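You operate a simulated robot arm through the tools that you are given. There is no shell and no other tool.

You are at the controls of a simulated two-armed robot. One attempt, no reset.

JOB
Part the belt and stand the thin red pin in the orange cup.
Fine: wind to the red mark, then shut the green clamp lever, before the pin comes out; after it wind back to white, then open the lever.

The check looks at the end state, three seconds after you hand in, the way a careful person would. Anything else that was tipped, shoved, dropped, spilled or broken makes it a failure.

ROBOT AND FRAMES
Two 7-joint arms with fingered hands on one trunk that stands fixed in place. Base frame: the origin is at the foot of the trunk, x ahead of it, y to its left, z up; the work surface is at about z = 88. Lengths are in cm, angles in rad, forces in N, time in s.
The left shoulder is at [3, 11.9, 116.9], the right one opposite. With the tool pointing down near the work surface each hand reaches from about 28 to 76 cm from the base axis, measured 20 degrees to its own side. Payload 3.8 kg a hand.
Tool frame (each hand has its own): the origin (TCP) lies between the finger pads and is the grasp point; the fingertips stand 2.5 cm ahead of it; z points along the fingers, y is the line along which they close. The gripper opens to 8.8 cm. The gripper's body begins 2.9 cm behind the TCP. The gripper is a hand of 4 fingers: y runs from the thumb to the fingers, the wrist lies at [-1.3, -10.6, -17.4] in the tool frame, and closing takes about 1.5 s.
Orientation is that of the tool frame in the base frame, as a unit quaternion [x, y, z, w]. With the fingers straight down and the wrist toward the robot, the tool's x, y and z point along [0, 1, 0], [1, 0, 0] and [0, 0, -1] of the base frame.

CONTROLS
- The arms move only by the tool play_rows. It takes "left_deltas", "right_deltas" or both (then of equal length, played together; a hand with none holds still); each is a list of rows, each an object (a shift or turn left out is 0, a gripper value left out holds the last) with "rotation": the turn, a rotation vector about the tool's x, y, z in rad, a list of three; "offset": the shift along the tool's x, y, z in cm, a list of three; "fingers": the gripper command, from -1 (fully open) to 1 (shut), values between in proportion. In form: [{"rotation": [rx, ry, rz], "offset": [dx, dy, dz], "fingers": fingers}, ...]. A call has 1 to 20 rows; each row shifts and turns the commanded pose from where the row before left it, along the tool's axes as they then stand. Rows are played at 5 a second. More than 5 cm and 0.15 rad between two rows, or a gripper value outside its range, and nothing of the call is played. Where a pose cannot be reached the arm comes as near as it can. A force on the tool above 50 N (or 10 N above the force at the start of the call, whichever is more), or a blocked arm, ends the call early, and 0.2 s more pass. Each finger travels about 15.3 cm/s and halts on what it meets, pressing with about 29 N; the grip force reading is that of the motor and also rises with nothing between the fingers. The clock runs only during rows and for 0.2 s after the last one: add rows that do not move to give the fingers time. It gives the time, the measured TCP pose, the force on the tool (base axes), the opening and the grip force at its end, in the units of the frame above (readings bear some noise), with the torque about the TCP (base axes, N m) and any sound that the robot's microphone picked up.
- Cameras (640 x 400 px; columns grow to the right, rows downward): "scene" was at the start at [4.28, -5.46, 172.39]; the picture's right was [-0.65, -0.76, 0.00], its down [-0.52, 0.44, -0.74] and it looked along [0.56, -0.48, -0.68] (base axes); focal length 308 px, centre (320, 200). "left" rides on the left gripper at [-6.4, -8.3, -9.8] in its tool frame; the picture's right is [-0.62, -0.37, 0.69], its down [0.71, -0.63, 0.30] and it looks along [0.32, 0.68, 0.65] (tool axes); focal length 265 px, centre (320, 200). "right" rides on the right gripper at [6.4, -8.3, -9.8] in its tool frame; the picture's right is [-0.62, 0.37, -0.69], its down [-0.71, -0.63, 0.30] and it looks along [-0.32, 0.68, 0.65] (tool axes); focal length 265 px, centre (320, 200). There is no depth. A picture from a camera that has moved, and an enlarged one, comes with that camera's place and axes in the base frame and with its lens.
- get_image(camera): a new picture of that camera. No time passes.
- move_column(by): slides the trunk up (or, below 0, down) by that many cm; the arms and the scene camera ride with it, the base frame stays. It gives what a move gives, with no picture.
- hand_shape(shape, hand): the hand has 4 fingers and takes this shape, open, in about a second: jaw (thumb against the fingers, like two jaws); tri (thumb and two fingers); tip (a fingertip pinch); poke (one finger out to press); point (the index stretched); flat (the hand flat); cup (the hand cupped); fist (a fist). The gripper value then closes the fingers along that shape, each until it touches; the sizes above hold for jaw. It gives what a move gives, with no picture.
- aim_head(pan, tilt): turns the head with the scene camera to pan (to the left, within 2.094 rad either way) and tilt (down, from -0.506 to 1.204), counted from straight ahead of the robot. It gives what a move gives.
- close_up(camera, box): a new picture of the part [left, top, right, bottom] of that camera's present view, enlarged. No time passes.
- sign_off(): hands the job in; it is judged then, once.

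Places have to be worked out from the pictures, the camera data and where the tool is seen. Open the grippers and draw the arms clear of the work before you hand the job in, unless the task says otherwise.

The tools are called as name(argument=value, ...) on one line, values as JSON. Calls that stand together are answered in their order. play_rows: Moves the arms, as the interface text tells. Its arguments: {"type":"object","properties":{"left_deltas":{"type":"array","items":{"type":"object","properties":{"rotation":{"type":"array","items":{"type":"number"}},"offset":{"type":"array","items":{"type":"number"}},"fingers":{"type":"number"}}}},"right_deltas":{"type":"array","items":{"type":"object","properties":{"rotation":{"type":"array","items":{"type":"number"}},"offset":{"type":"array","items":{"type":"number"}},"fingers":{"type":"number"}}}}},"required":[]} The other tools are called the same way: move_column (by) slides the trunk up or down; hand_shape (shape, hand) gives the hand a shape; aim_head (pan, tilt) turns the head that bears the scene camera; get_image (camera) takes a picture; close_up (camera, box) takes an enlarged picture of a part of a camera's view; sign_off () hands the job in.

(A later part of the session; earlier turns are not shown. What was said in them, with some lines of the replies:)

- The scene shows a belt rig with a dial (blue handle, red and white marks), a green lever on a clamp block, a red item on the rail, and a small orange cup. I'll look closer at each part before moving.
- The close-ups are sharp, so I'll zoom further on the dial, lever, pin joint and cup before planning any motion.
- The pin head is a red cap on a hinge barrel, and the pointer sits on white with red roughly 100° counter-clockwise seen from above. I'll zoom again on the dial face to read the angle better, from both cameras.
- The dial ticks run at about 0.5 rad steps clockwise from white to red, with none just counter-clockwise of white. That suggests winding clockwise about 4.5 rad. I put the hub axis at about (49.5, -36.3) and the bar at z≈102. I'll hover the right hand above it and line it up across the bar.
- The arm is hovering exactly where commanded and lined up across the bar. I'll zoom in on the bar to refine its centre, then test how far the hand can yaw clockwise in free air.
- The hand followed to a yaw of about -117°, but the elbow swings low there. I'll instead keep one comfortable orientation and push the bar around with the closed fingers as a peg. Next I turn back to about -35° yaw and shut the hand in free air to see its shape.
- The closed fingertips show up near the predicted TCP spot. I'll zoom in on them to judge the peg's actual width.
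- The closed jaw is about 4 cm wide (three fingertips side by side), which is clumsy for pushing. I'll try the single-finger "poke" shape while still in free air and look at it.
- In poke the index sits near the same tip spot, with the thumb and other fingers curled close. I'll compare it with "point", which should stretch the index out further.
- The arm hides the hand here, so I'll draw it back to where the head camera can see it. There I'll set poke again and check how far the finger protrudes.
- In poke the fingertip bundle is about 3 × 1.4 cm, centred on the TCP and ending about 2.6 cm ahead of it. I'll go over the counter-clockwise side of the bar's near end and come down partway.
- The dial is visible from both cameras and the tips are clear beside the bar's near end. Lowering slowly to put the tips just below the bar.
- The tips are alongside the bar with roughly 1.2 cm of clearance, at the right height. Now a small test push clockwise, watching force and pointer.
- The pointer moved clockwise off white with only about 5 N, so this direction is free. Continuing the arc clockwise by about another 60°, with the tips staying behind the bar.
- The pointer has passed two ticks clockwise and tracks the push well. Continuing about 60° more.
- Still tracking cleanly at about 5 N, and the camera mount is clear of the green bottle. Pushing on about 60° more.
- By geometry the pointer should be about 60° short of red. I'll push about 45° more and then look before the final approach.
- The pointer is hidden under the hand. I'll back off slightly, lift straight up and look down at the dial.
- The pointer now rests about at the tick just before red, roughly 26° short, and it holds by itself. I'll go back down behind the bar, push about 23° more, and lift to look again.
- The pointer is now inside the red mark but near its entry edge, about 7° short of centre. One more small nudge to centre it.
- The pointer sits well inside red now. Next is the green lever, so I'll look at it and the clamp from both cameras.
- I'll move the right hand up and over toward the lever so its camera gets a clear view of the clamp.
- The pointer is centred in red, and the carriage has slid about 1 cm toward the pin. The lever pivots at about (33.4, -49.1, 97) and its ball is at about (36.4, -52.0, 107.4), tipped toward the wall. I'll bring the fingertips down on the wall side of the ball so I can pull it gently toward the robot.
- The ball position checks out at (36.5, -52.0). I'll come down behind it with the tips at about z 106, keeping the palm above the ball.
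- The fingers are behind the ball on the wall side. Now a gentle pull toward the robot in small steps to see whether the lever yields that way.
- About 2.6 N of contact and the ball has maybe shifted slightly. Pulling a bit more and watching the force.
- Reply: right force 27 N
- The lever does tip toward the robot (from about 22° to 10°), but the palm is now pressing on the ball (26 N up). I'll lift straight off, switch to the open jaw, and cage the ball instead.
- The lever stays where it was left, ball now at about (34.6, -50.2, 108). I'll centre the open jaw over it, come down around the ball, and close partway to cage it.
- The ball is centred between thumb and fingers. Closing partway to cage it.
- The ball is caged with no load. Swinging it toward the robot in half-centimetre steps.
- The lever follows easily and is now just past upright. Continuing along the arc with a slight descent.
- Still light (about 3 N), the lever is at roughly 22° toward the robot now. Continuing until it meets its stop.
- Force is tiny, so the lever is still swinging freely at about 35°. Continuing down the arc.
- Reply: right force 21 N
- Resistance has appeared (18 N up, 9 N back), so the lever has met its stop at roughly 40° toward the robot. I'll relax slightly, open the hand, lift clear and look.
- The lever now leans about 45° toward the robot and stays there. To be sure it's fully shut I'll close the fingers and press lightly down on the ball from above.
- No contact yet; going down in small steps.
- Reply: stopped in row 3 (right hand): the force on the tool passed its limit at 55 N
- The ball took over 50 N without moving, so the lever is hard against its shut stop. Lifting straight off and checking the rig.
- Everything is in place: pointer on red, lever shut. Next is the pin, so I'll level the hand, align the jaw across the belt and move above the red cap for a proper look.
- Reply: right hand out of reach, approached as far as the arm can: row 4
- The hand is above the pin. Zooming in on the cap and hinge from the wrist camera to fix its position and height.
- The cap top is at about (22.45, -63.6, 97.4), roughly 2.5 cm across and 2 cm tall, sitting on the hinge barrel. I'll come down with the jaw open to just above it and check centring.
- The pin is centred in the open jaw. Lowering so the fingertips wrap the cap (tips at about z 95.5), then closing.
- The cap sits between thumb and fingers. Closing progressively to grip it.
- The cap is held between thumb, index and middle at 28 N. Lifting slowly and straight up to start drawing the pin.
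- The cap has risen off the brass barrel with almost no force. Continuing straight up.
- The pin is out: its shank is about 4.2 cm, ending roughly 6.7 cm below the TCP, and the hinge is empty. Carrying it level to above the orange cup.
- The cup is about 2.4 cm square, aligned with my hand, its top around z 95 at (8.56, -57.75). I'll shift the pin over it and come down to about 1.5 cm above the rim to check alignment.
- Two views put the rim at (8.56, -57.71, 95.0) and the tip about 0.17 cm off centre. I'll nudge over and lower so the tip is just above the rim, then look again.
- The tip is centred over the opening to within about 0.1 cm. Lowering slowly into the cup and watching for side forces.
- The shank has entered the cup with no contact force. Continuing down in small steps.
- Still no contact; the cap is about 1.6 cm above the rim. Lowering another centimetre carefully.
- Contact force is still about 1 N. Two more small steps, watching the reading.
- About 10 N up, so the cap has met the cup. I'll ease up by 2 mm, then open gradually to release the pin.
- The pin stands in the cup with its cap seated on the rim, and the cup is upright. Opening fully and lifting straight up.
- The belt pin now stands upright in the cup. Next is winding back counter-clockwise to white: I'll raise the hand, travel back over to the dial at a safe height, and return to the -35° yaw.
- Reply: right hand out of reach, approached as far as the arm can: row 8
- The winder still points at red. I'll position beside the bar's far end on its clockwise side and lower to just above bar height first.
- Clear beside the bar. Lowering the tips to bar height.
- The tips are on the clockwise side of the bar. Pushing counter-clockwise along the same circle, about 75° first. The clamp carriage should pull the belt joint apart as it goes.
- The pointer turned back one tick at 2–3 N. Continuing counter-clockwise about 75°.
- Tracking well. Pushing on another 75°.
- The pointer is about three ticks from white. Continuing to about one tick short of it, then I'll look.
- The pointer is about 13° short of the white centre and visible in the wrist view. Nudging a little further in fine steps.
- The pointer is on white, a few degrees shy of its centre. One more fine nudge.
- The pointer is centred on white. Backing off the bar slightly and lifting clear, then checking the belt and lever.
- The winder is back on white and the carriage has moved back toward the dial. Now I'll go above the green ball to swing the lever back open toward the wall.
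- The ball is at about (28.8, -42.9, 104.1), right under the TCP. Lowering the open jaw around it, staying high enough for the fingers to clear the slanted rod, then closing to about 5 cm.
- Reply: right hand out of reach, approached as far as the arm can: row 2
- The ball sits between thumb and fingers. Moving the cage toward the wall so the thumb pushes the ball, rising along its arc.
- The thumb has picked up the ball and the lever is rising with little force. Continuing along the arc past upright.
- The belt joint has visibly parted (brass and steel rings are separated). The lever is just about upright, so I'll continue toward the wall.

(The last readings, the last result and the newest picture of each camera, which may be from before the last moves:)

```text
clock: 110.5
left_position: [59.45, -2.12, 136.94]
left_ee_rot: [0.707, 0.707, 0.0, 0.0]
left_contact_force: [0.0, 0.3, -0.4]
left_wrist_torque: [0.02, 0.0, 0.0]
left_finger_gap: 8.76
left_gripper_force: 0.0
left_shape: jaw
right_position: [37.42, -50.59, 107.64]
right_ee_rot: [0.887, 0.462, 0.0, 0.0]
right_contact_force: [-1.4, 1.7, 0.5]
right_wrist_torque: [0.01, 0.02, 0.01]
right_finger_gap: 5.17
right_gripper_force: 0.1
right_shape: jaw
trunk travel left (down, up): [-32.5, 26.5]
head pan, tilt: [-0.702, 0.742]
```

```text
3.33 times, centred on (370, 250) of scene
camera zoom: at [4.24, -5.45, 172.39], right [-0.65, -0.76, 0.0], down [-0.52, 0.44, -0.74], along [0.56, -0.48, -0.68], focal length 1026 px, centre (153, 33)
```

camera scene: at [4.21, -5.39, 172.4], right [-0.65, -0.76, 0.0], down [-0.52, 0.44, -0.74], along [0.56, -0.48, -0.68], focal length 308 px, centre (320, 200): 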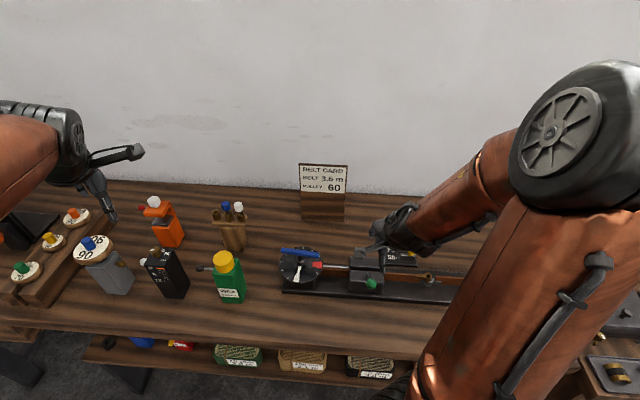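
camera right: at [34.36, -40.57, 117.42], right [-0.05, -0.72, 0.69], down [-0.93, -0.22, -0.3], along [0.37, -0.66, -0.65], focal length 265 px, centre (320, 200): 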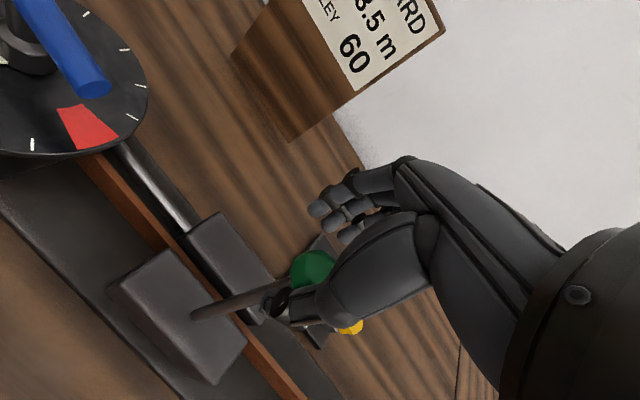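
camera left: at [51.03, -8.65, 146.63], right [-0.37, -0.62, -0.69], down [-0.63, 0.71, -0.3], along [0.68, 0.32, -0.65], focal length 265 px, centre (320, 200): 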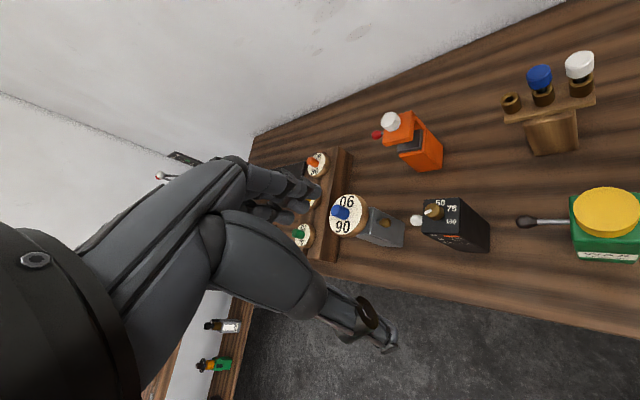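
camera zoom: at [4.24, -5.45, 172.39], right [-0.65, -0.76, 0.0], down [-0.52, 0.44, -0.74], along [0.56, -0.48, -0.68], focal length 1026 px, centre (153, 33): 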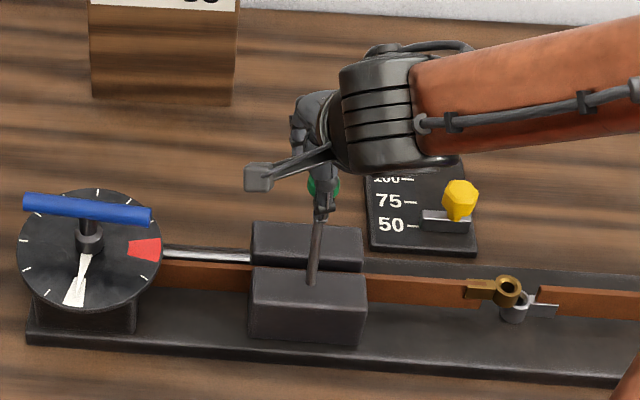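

The lever leans toward the wall again, about 3 cm past upright. Continuing in small steps until it reaches its open stop.

play_rows(right_deltas=[{"offset": [-0.052, 0.4, 0.08]}, {"offset": [-0.052, 0.4, 0.1]}, {"offset": [-0.052, 0.4, 0.12]}, {}])

get_image(camera="right")

```text
clock: 111.5
left_position: [59.43, -2.21, 136.8]
left_ee_rot: [0.707, 0.707, 0.0, 0.001]
left_contact_force: [-0.6, -0.6, 0.6]
left_wrist_torque: [-0.02, -0.01, 0.02]
left_finger_gap: 8.77
left_gripper_force: 0.0
left_shape: jaw
right_position: [38.32, -51.55, 107.46]
right_ee_rot: [0.887, 0.461, 0.0, 0.0]
right_contact_force: [-0.9, 0.4, 0.4]
right_wrist_torque: [0.02, 0.02, 0.02]
right_finger_gap: 5.22
right_gripper_force: 0.1
right_shape: jaw
trunk travel left (down, up): [-32.5, 26.5]
head pan, tilt: [-0.702, 0.742]
```

```text
taken
camera right: at [35.27, -41.38, 117.12], right [-0.05, -0.72, 0.69], down [-0.93, -0.22, -0.3], along [0.37, -0.66, -0.65], focal length 265 px, centre (320, 200)
```

right: 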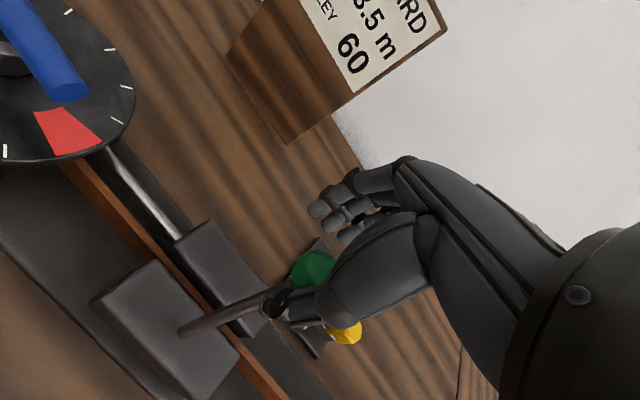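

Still free with about 1 N. A few more small steps to find the stop.

play_rows(right_deltas=[{"offset": [-0.04, 0.3, 0.08]}, {"offset": [-0.04, 0.3, 0.1]}, {}])

get_image(camera="right")

close_up(camera="scene", box=[300, 190, 440, 310])

```text
clock: 112.3
left_position: [59.37, -2.04, 136.88]
left_ee_rot: [0.707, 0.707, 0.0, 0.0]
left_contact_force: [-0.3, 0.3, 0.3]
left_wrist_torque: [-0.01, 0.03, 0.02]
left_finger_gap: 8.81
left_gripper_force: 0.2
left_shape: jaw
right_position: [38.76, -51.91, 107.1]
right_ee_rot: [0.887, 0.462, 0.0, 0.0]
right_contact_force: [-0.7, 0.5, 1.4]
right_wrist_torque: [0.02, 0.07, 0.02]
right_finger_gap: 5.25
right_gripper_force: 0.0
right_shape: jaw
trunk travel left (down, up): [-32.5, 26.5]
head pan, tilt: [-0.702, 0.742]
```

```text
taken
camera right: at [35.69, -41.76, 116.95], right [-0.05, -0.72, 0.69], down [-0.93, -0.22, -0.3], along [0.37, -0.66, -0.65], focal length 265 px, centre (320, 200)
```

right: 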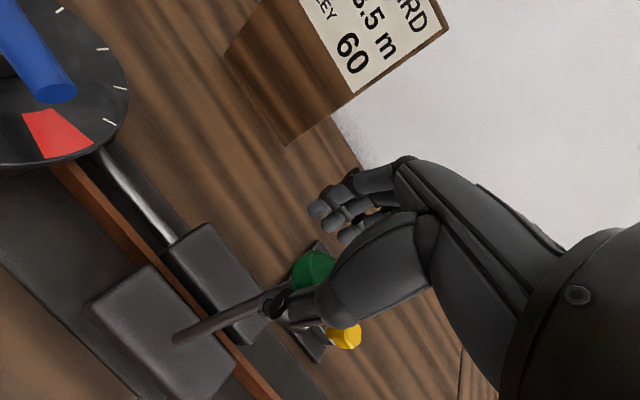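

```text
3.33 times, centred on (370, 250) of scene
camera zoom: at [4.24, -5.45, 172.39], right [-0.65, -0.76, 0.0], down [-0.52, 0.44, -0.74], along [0.56, -0.48, -0.68], focal length 1026 px, centre (153, 33)
```

zoom: 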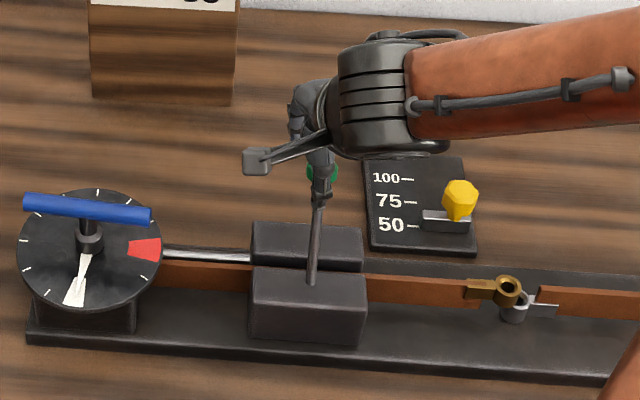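

The ball is within half a centimetre of where it stood originally when open. A couple more small steps.

play_rows(right_deltas=[{"offset": [-0.04, 0.3, 0.08]}, {"offset": [-0.04, 0.3, 0.08]}, {}])

close_up(camera="scene", box=[300, 190, 440, 310])

```text
clock: 113.1
left_position: [59.24, -2.24, 136.94]
left_ee_rot: [0.707, 0.707, 0.0, 0.0]
left_contact_force: [0.1, -0.1, -0.3]
left_wrist_torque: [0.01, -0.01, -0.02]
left_finger_gap: 8.76
left_gripper_force: 0.0
left_shape: jaw
right_position: [39.24, -52.25, 107.04]
right_ee_rot: [0.887, 0.461, 0.0, 0.001]
right_contact_force: [-1.8, 2.1, 1.6]
right_wrist_torque: [0.08, 0.12, -0.03]
right_finger_gap: 5.32
right_gripper_force: 0.0
right_shape: jaw
trunk travel left (down, up): [-32.5, 26.5]
head pan, tilt: [-0.702, 0.742]
```

```text
3.33 times, centred on (370, 250) of scene
camera zoom: at [4.22, -5.42, 172.39], right [-0.65, -0.76, 0.0], down [-0.52, 0.44, -0.74], along [0.56, -0.48, -0.68], focal length 1026 px, centre (153, 33)
```

zoom: 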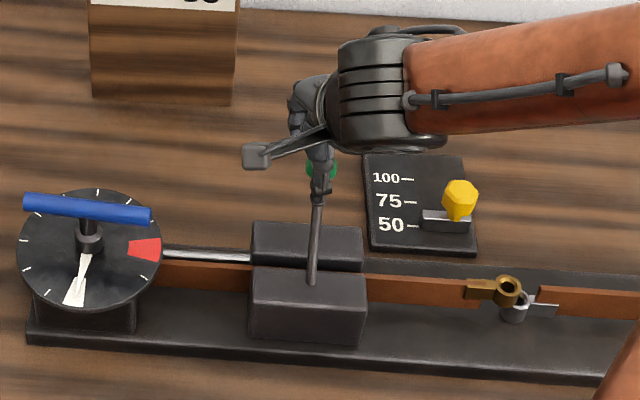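

play_rows(right_deltas=[{"offset": [-0.04, 0.3, 0.05]}, {"offset": [-0.04, 0.3, 0.05]}, {}])

close_up(camera="scene", box=[300, 190, 440, 310])

```text
clock: 113.9
left_position: [59.19, -1.99, 136.84]
left_ee_rot: [0.707, 0.708, 0.001, 0.001]
left_contact_force: [-0.1, 0.3, -0.3]
left_wrist_torque: [0.04, -0.01, 0.0]
left_finger_gap: 8.76
left_gripper_force: 0.0
left_shape: jaw
right_position: [39.56, -52.66, 107.08]
right_ee_rot: [0.887, 0.462, 0.0, 0.001]
right_contact_force: [-5.9, 5.3, 3.8]
right_wrist_torque: [0.16, 0.22, -0.03]
right_finger_gap: 5.62
right_gripper_force: 0.1
right_shape: jaw
trunk travel left (down, up): [-32.5, 26.5]
head pan, tilt: [-0.702, 0.742]
```

```text
3.33 times, centred on (370, 250) of scene
camera zoom: at [4.13, -5.34, 172.4], right [-0.65, -0.76, 0.0], down [-0.52, 0.44, -0.74], along [0.56, -0.48, -0.68], focal length 1026 px, centre (153, 33)
```

zoom: 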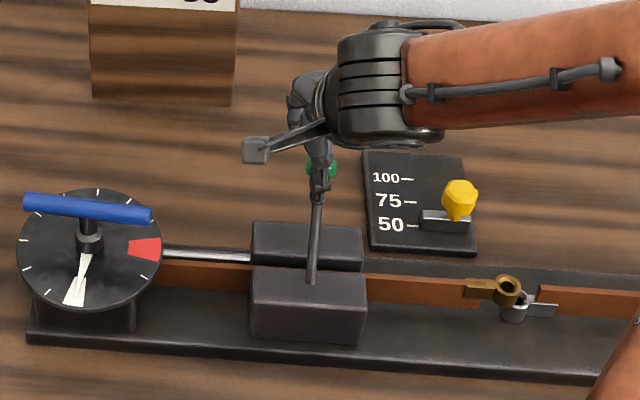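

Force climbed to 8 N with the ball not moving further, so the lever is at its open stop. Backing off, opening and lifting clear.

play_rows(right_deltas=[{"offset": [0.06, -0.6, 0]}, {"fingers": -1}, {}, {}, {"offset": [0, 0, -2]}, {"offset": [0, 0, -4]}, {"offset": [0, 0, -4]}, {"offset": [0, 0, -4]}, {"offset": [0, 0, -4]}, {}])

get_image(camera="right")

get_image(camera="scene")

close_up(camera="scene", box=[270, 220, 430, 320])

```text
clock: 116.1
left_position: [59.45, -2.14, 136.75]
left_ee_rot: [0.707, 0.707, 0.0, 0.0]
left_contact_force: [0.6, -0.8, 0.4]
left_wrist_torque: [-0.01, 0.0, 0.02]
left_finger_gap: 8.78
left_gripper_force: 0.1
left_shape: jaw
right_position: [39.26, -52.35, 124.97]
right_ee_rot: [0.887, 0.461, 0.0, 0.0]
right_contact_force: [0.7, -0.2, 0.1]
right_wrist_torque: [0.01, 0.01, 0.01]
right_finger_gap: 8.76
right_gripper_force: 0.1
right_shape: jaw
trunk travel left (down, up): [-32.5, 26.5]
head pan, tilt: [-0.702, 0.742]
```

```text
taken
camera right: at [36.27, -42.32, 134.78], right [-0.05, -0.72, 0.69], down [-0.93, -0.22, -0.3], along [0.37, -0.66, -0.65], focal length 265 px, centre (320, 200)
```

right: 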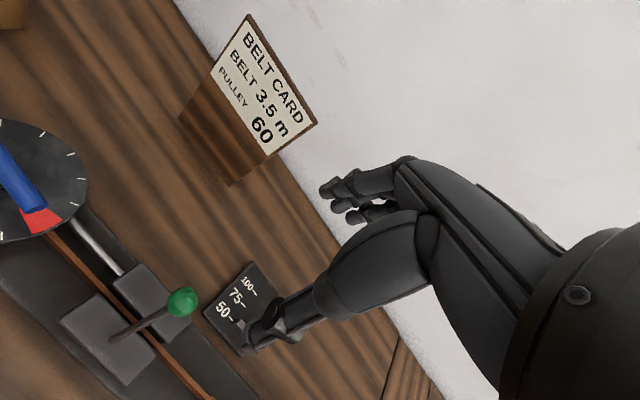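

```text
taken
camera scene: at [4.32, -5.54, 172.38], right [-0.65, -0.76, 0.0], down [-0.52, 0.44, -0.74], along [0.56, -0.48, -0.68], focal length 308 px, centre (320, 200)
```

scene: 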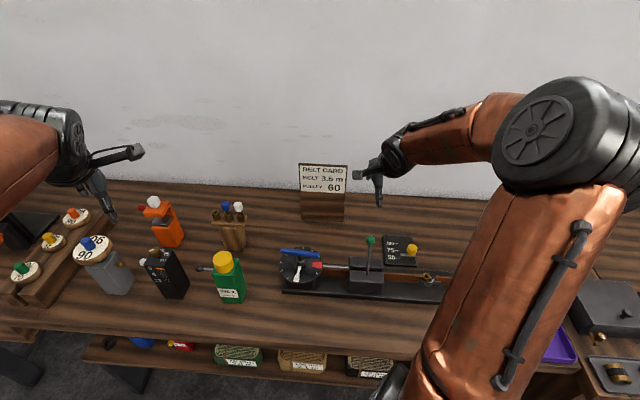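

```text
4.00 times, centred on (350, 270) of scene
camera zoom: at [4.32, -5.54, 172.38], right [-0.65, -0.76, 0.0], down [-0.52, 0.44, -0.74], along [0.56, -0.48, -0.68], focal length 1231 px, centre (200, -80)
```

zoom: 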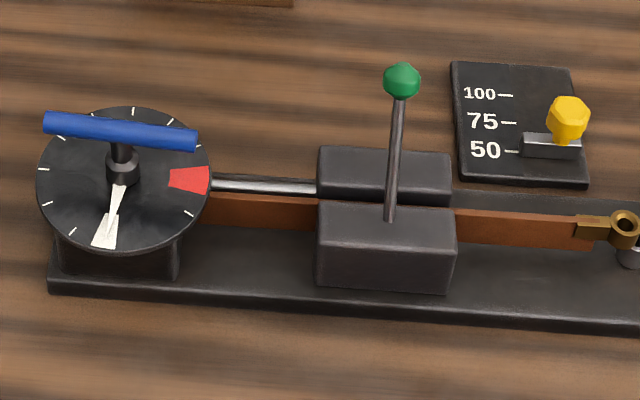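

The lever is open, the pointer is on white. Now drawing the arm back toward its start pose so I can check the joint and the cup from a clear view.

play_rows(right_deltas=[{"offset": [0, 0, -4]}, {"offset": [0, 0, -4]}, {"offset": [0, 0, -4]}, {"offset": [0.6, -3.5, -1]}, {"offset": [0.6, -3.5, -1]}, {"offset": [0.6, -3.5, -1]}, {"offset": [0.6, -3.5, -1]}, {}])

get_image(camera="right")

get_image(camera="scene")

```text
clock: 117.9
left_position: [59.52, -2.14, 136.86]
left_ee_rot: [0.707, 0.707, 0.0, 0.0]
left_contact_force: [0.8, -0.6, 0.1]
left_wrist_torque: [0.0, 0.02, 0.0]
left_finger_gap: 8.74
left_gripper_force: 0.1
left_shape: jaw
right_position: [29.41, -42.48, 140.89]
right_ee_rot: [0.887, 0.461, 0.0, 0.0]
right_contact_force: [0.6, -0.6, 0.8]
right_wrist_torque: [0.0, 0.0, -0.02]
right_finger_gap: 8.82
right_gripper_force: 0.0
right_shape: jaw
trunk travel left (down, up): [-32.5, 26.5]
head pan, tilt: [-0.702, 0.742]
```

```text
taken
camera right: at [26.22, -32.32, 150.73], right [-0.05, -0.72, 0.69], down [-0.93, -0.22, -0.3], along [0.37, -0.66, -0.66], focal length 265 px, centre (320, 200)
```

right: 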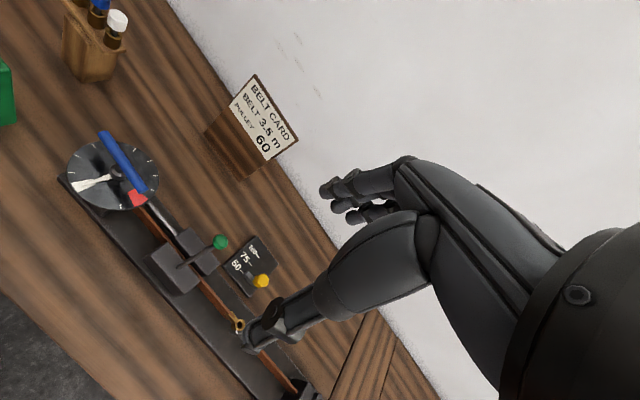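

```text
taken
camera scene: at [4.39, -5.58, 172.38], right [-0.65, -0.76, 0.0], down [-0.52, 0.44, -0.74], along [0.56, -0.48, -0.68], focal length 308 px, centre (320, 200)
```

scene: 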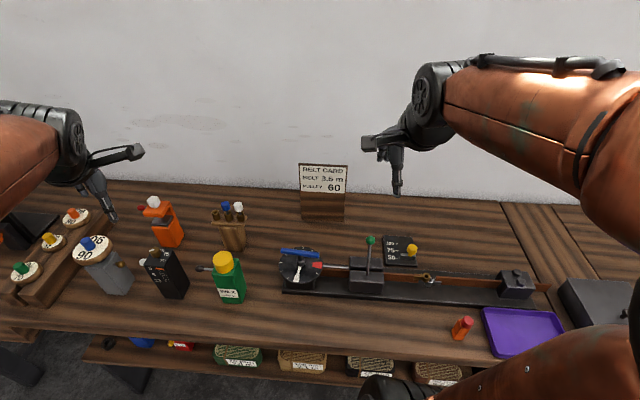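

The view is now clear. Zooming in on the joint, the cup with the pin, the dial and the lever for a final check.

close_up(camera="scene", box=[400, 250, 460, 310])

close_up(camera="scene", box=[440, 300, 490, 350])

close_up(camera="scene", box=[276, 242, 328, 294])

close_up(camera="scene", box=[330, 225, 410, 305])

close_up(camera="scene", box=[0, 180, 256, 340])

```text
6.67 times, centred on (430, 280) of scene
camera zoom: at [4.39, -5.58, 172.38], right [-0.65, -0.76, 0.0], down [-0.52, 0.44, -0.74], along [0.56, -0.48, -0.68], focal length 2051 px, centre (-413, -333)
```

zoom: 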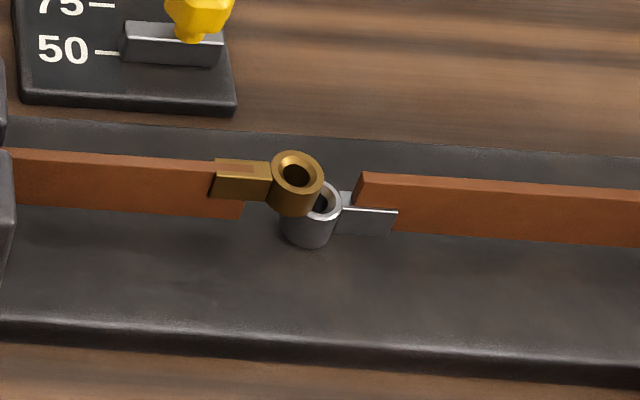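

```text
8.00 times, centred on (465, 325) of scene
camera zoom: at [4.39, -5.58, 172.38], right [-0.65, -0.76, 0.0], down [-0.52, 0.44, -0.74], along [0.56, -0.48, -0.68], focal length 2461 px, centre (-840, -800)
```

zoom: 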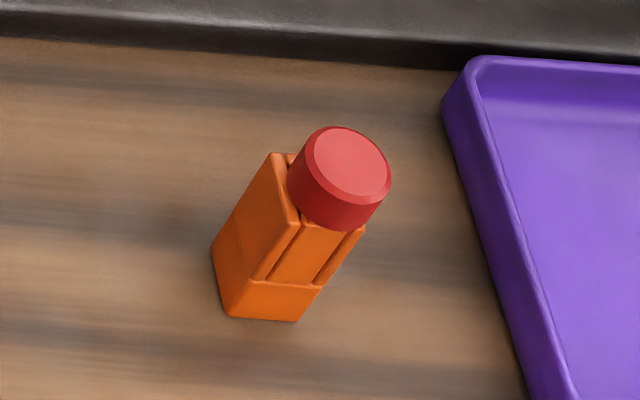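

```text
7.69 times, centred on (302, 268) of scene
camera zoom: at [4.39, -5.58, 172.38], right [-0.65, -0.76, 0.0], down [-0.52, 0.44, -0.74], along [0.56, -0.48, -0.68], focal length 2366 px, centre (458, -323)
```

zoom: 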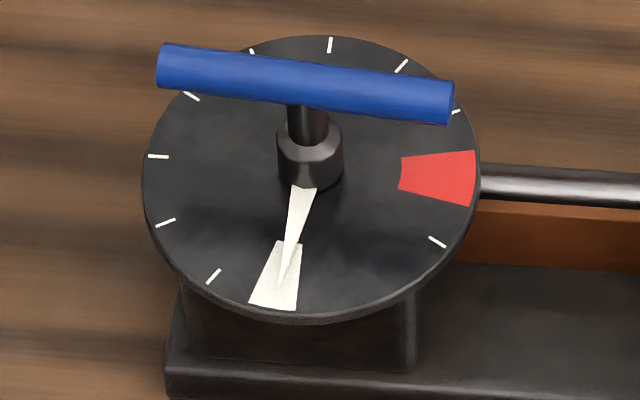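

```text
5.00 times, centred on (370, 265) of scene
camera zoom: at [4.39, -5.58, 172.38], right [-0.65, -0.76, 0.0], down [-0.52, 0.44, -0.74], along [0.56, -0.48, -0.68], focal length 1538 px, centre (70, -125)
```

zoom: 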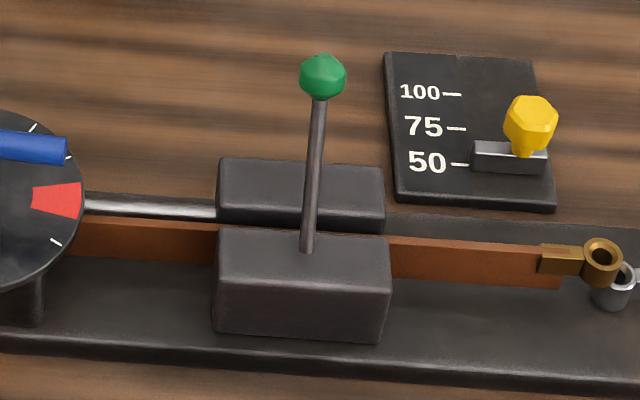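

```text
2.50 times, centred on (128, 260) of scene
camera zoom: at [4.39, -5.58, 172.38], right [-0.65, -0.76, 0.0], down [-0.52, 0.44, -0.74], along [0.56, -0.48, -0.68], focal length 769 px, centre (800, 50)
```

zoom: 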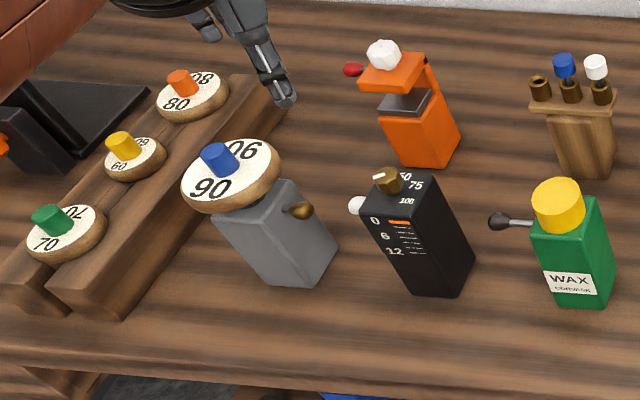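

Final state, all checked in the close-ups:
- The pin stands in the upright, unmoved cup.
- The joint is parted.
- The pointer is on white and the lever is open.
- Nothing else was disturbed.
- The right hand is open and well clear of the work.

Handing in.

sign_off()

```text
The job is handed in.
```

The belt is parted and the red pin is standing in the orange cup. I've handed the job in; no verdict has come back.

I followed your order:

1. **Wind to red:** I turned the winder clockwise until the pointer sat in the red mark.
2. **Shut the lever:** I swung the green lever over toward the robot until it hit its stop. Pressing on it with more than 50 N did not move it.
3. **Pull the pin:** It came out with almost no force and now stands in the cup with its cap on the rim. The cup did not move.
4. **Wind back to white:** The pointer is centred on white, as it was at the start. This pulled the two halves of the belt joint about 0.8 cm apart.
5. **Open the lever:** It is back against its open stop, where it stood originally.

In the last pictures nothing else looked tipped or moved. Both hands are open and well above the bench. The pin may lean slightly in the cup, but it is seated.
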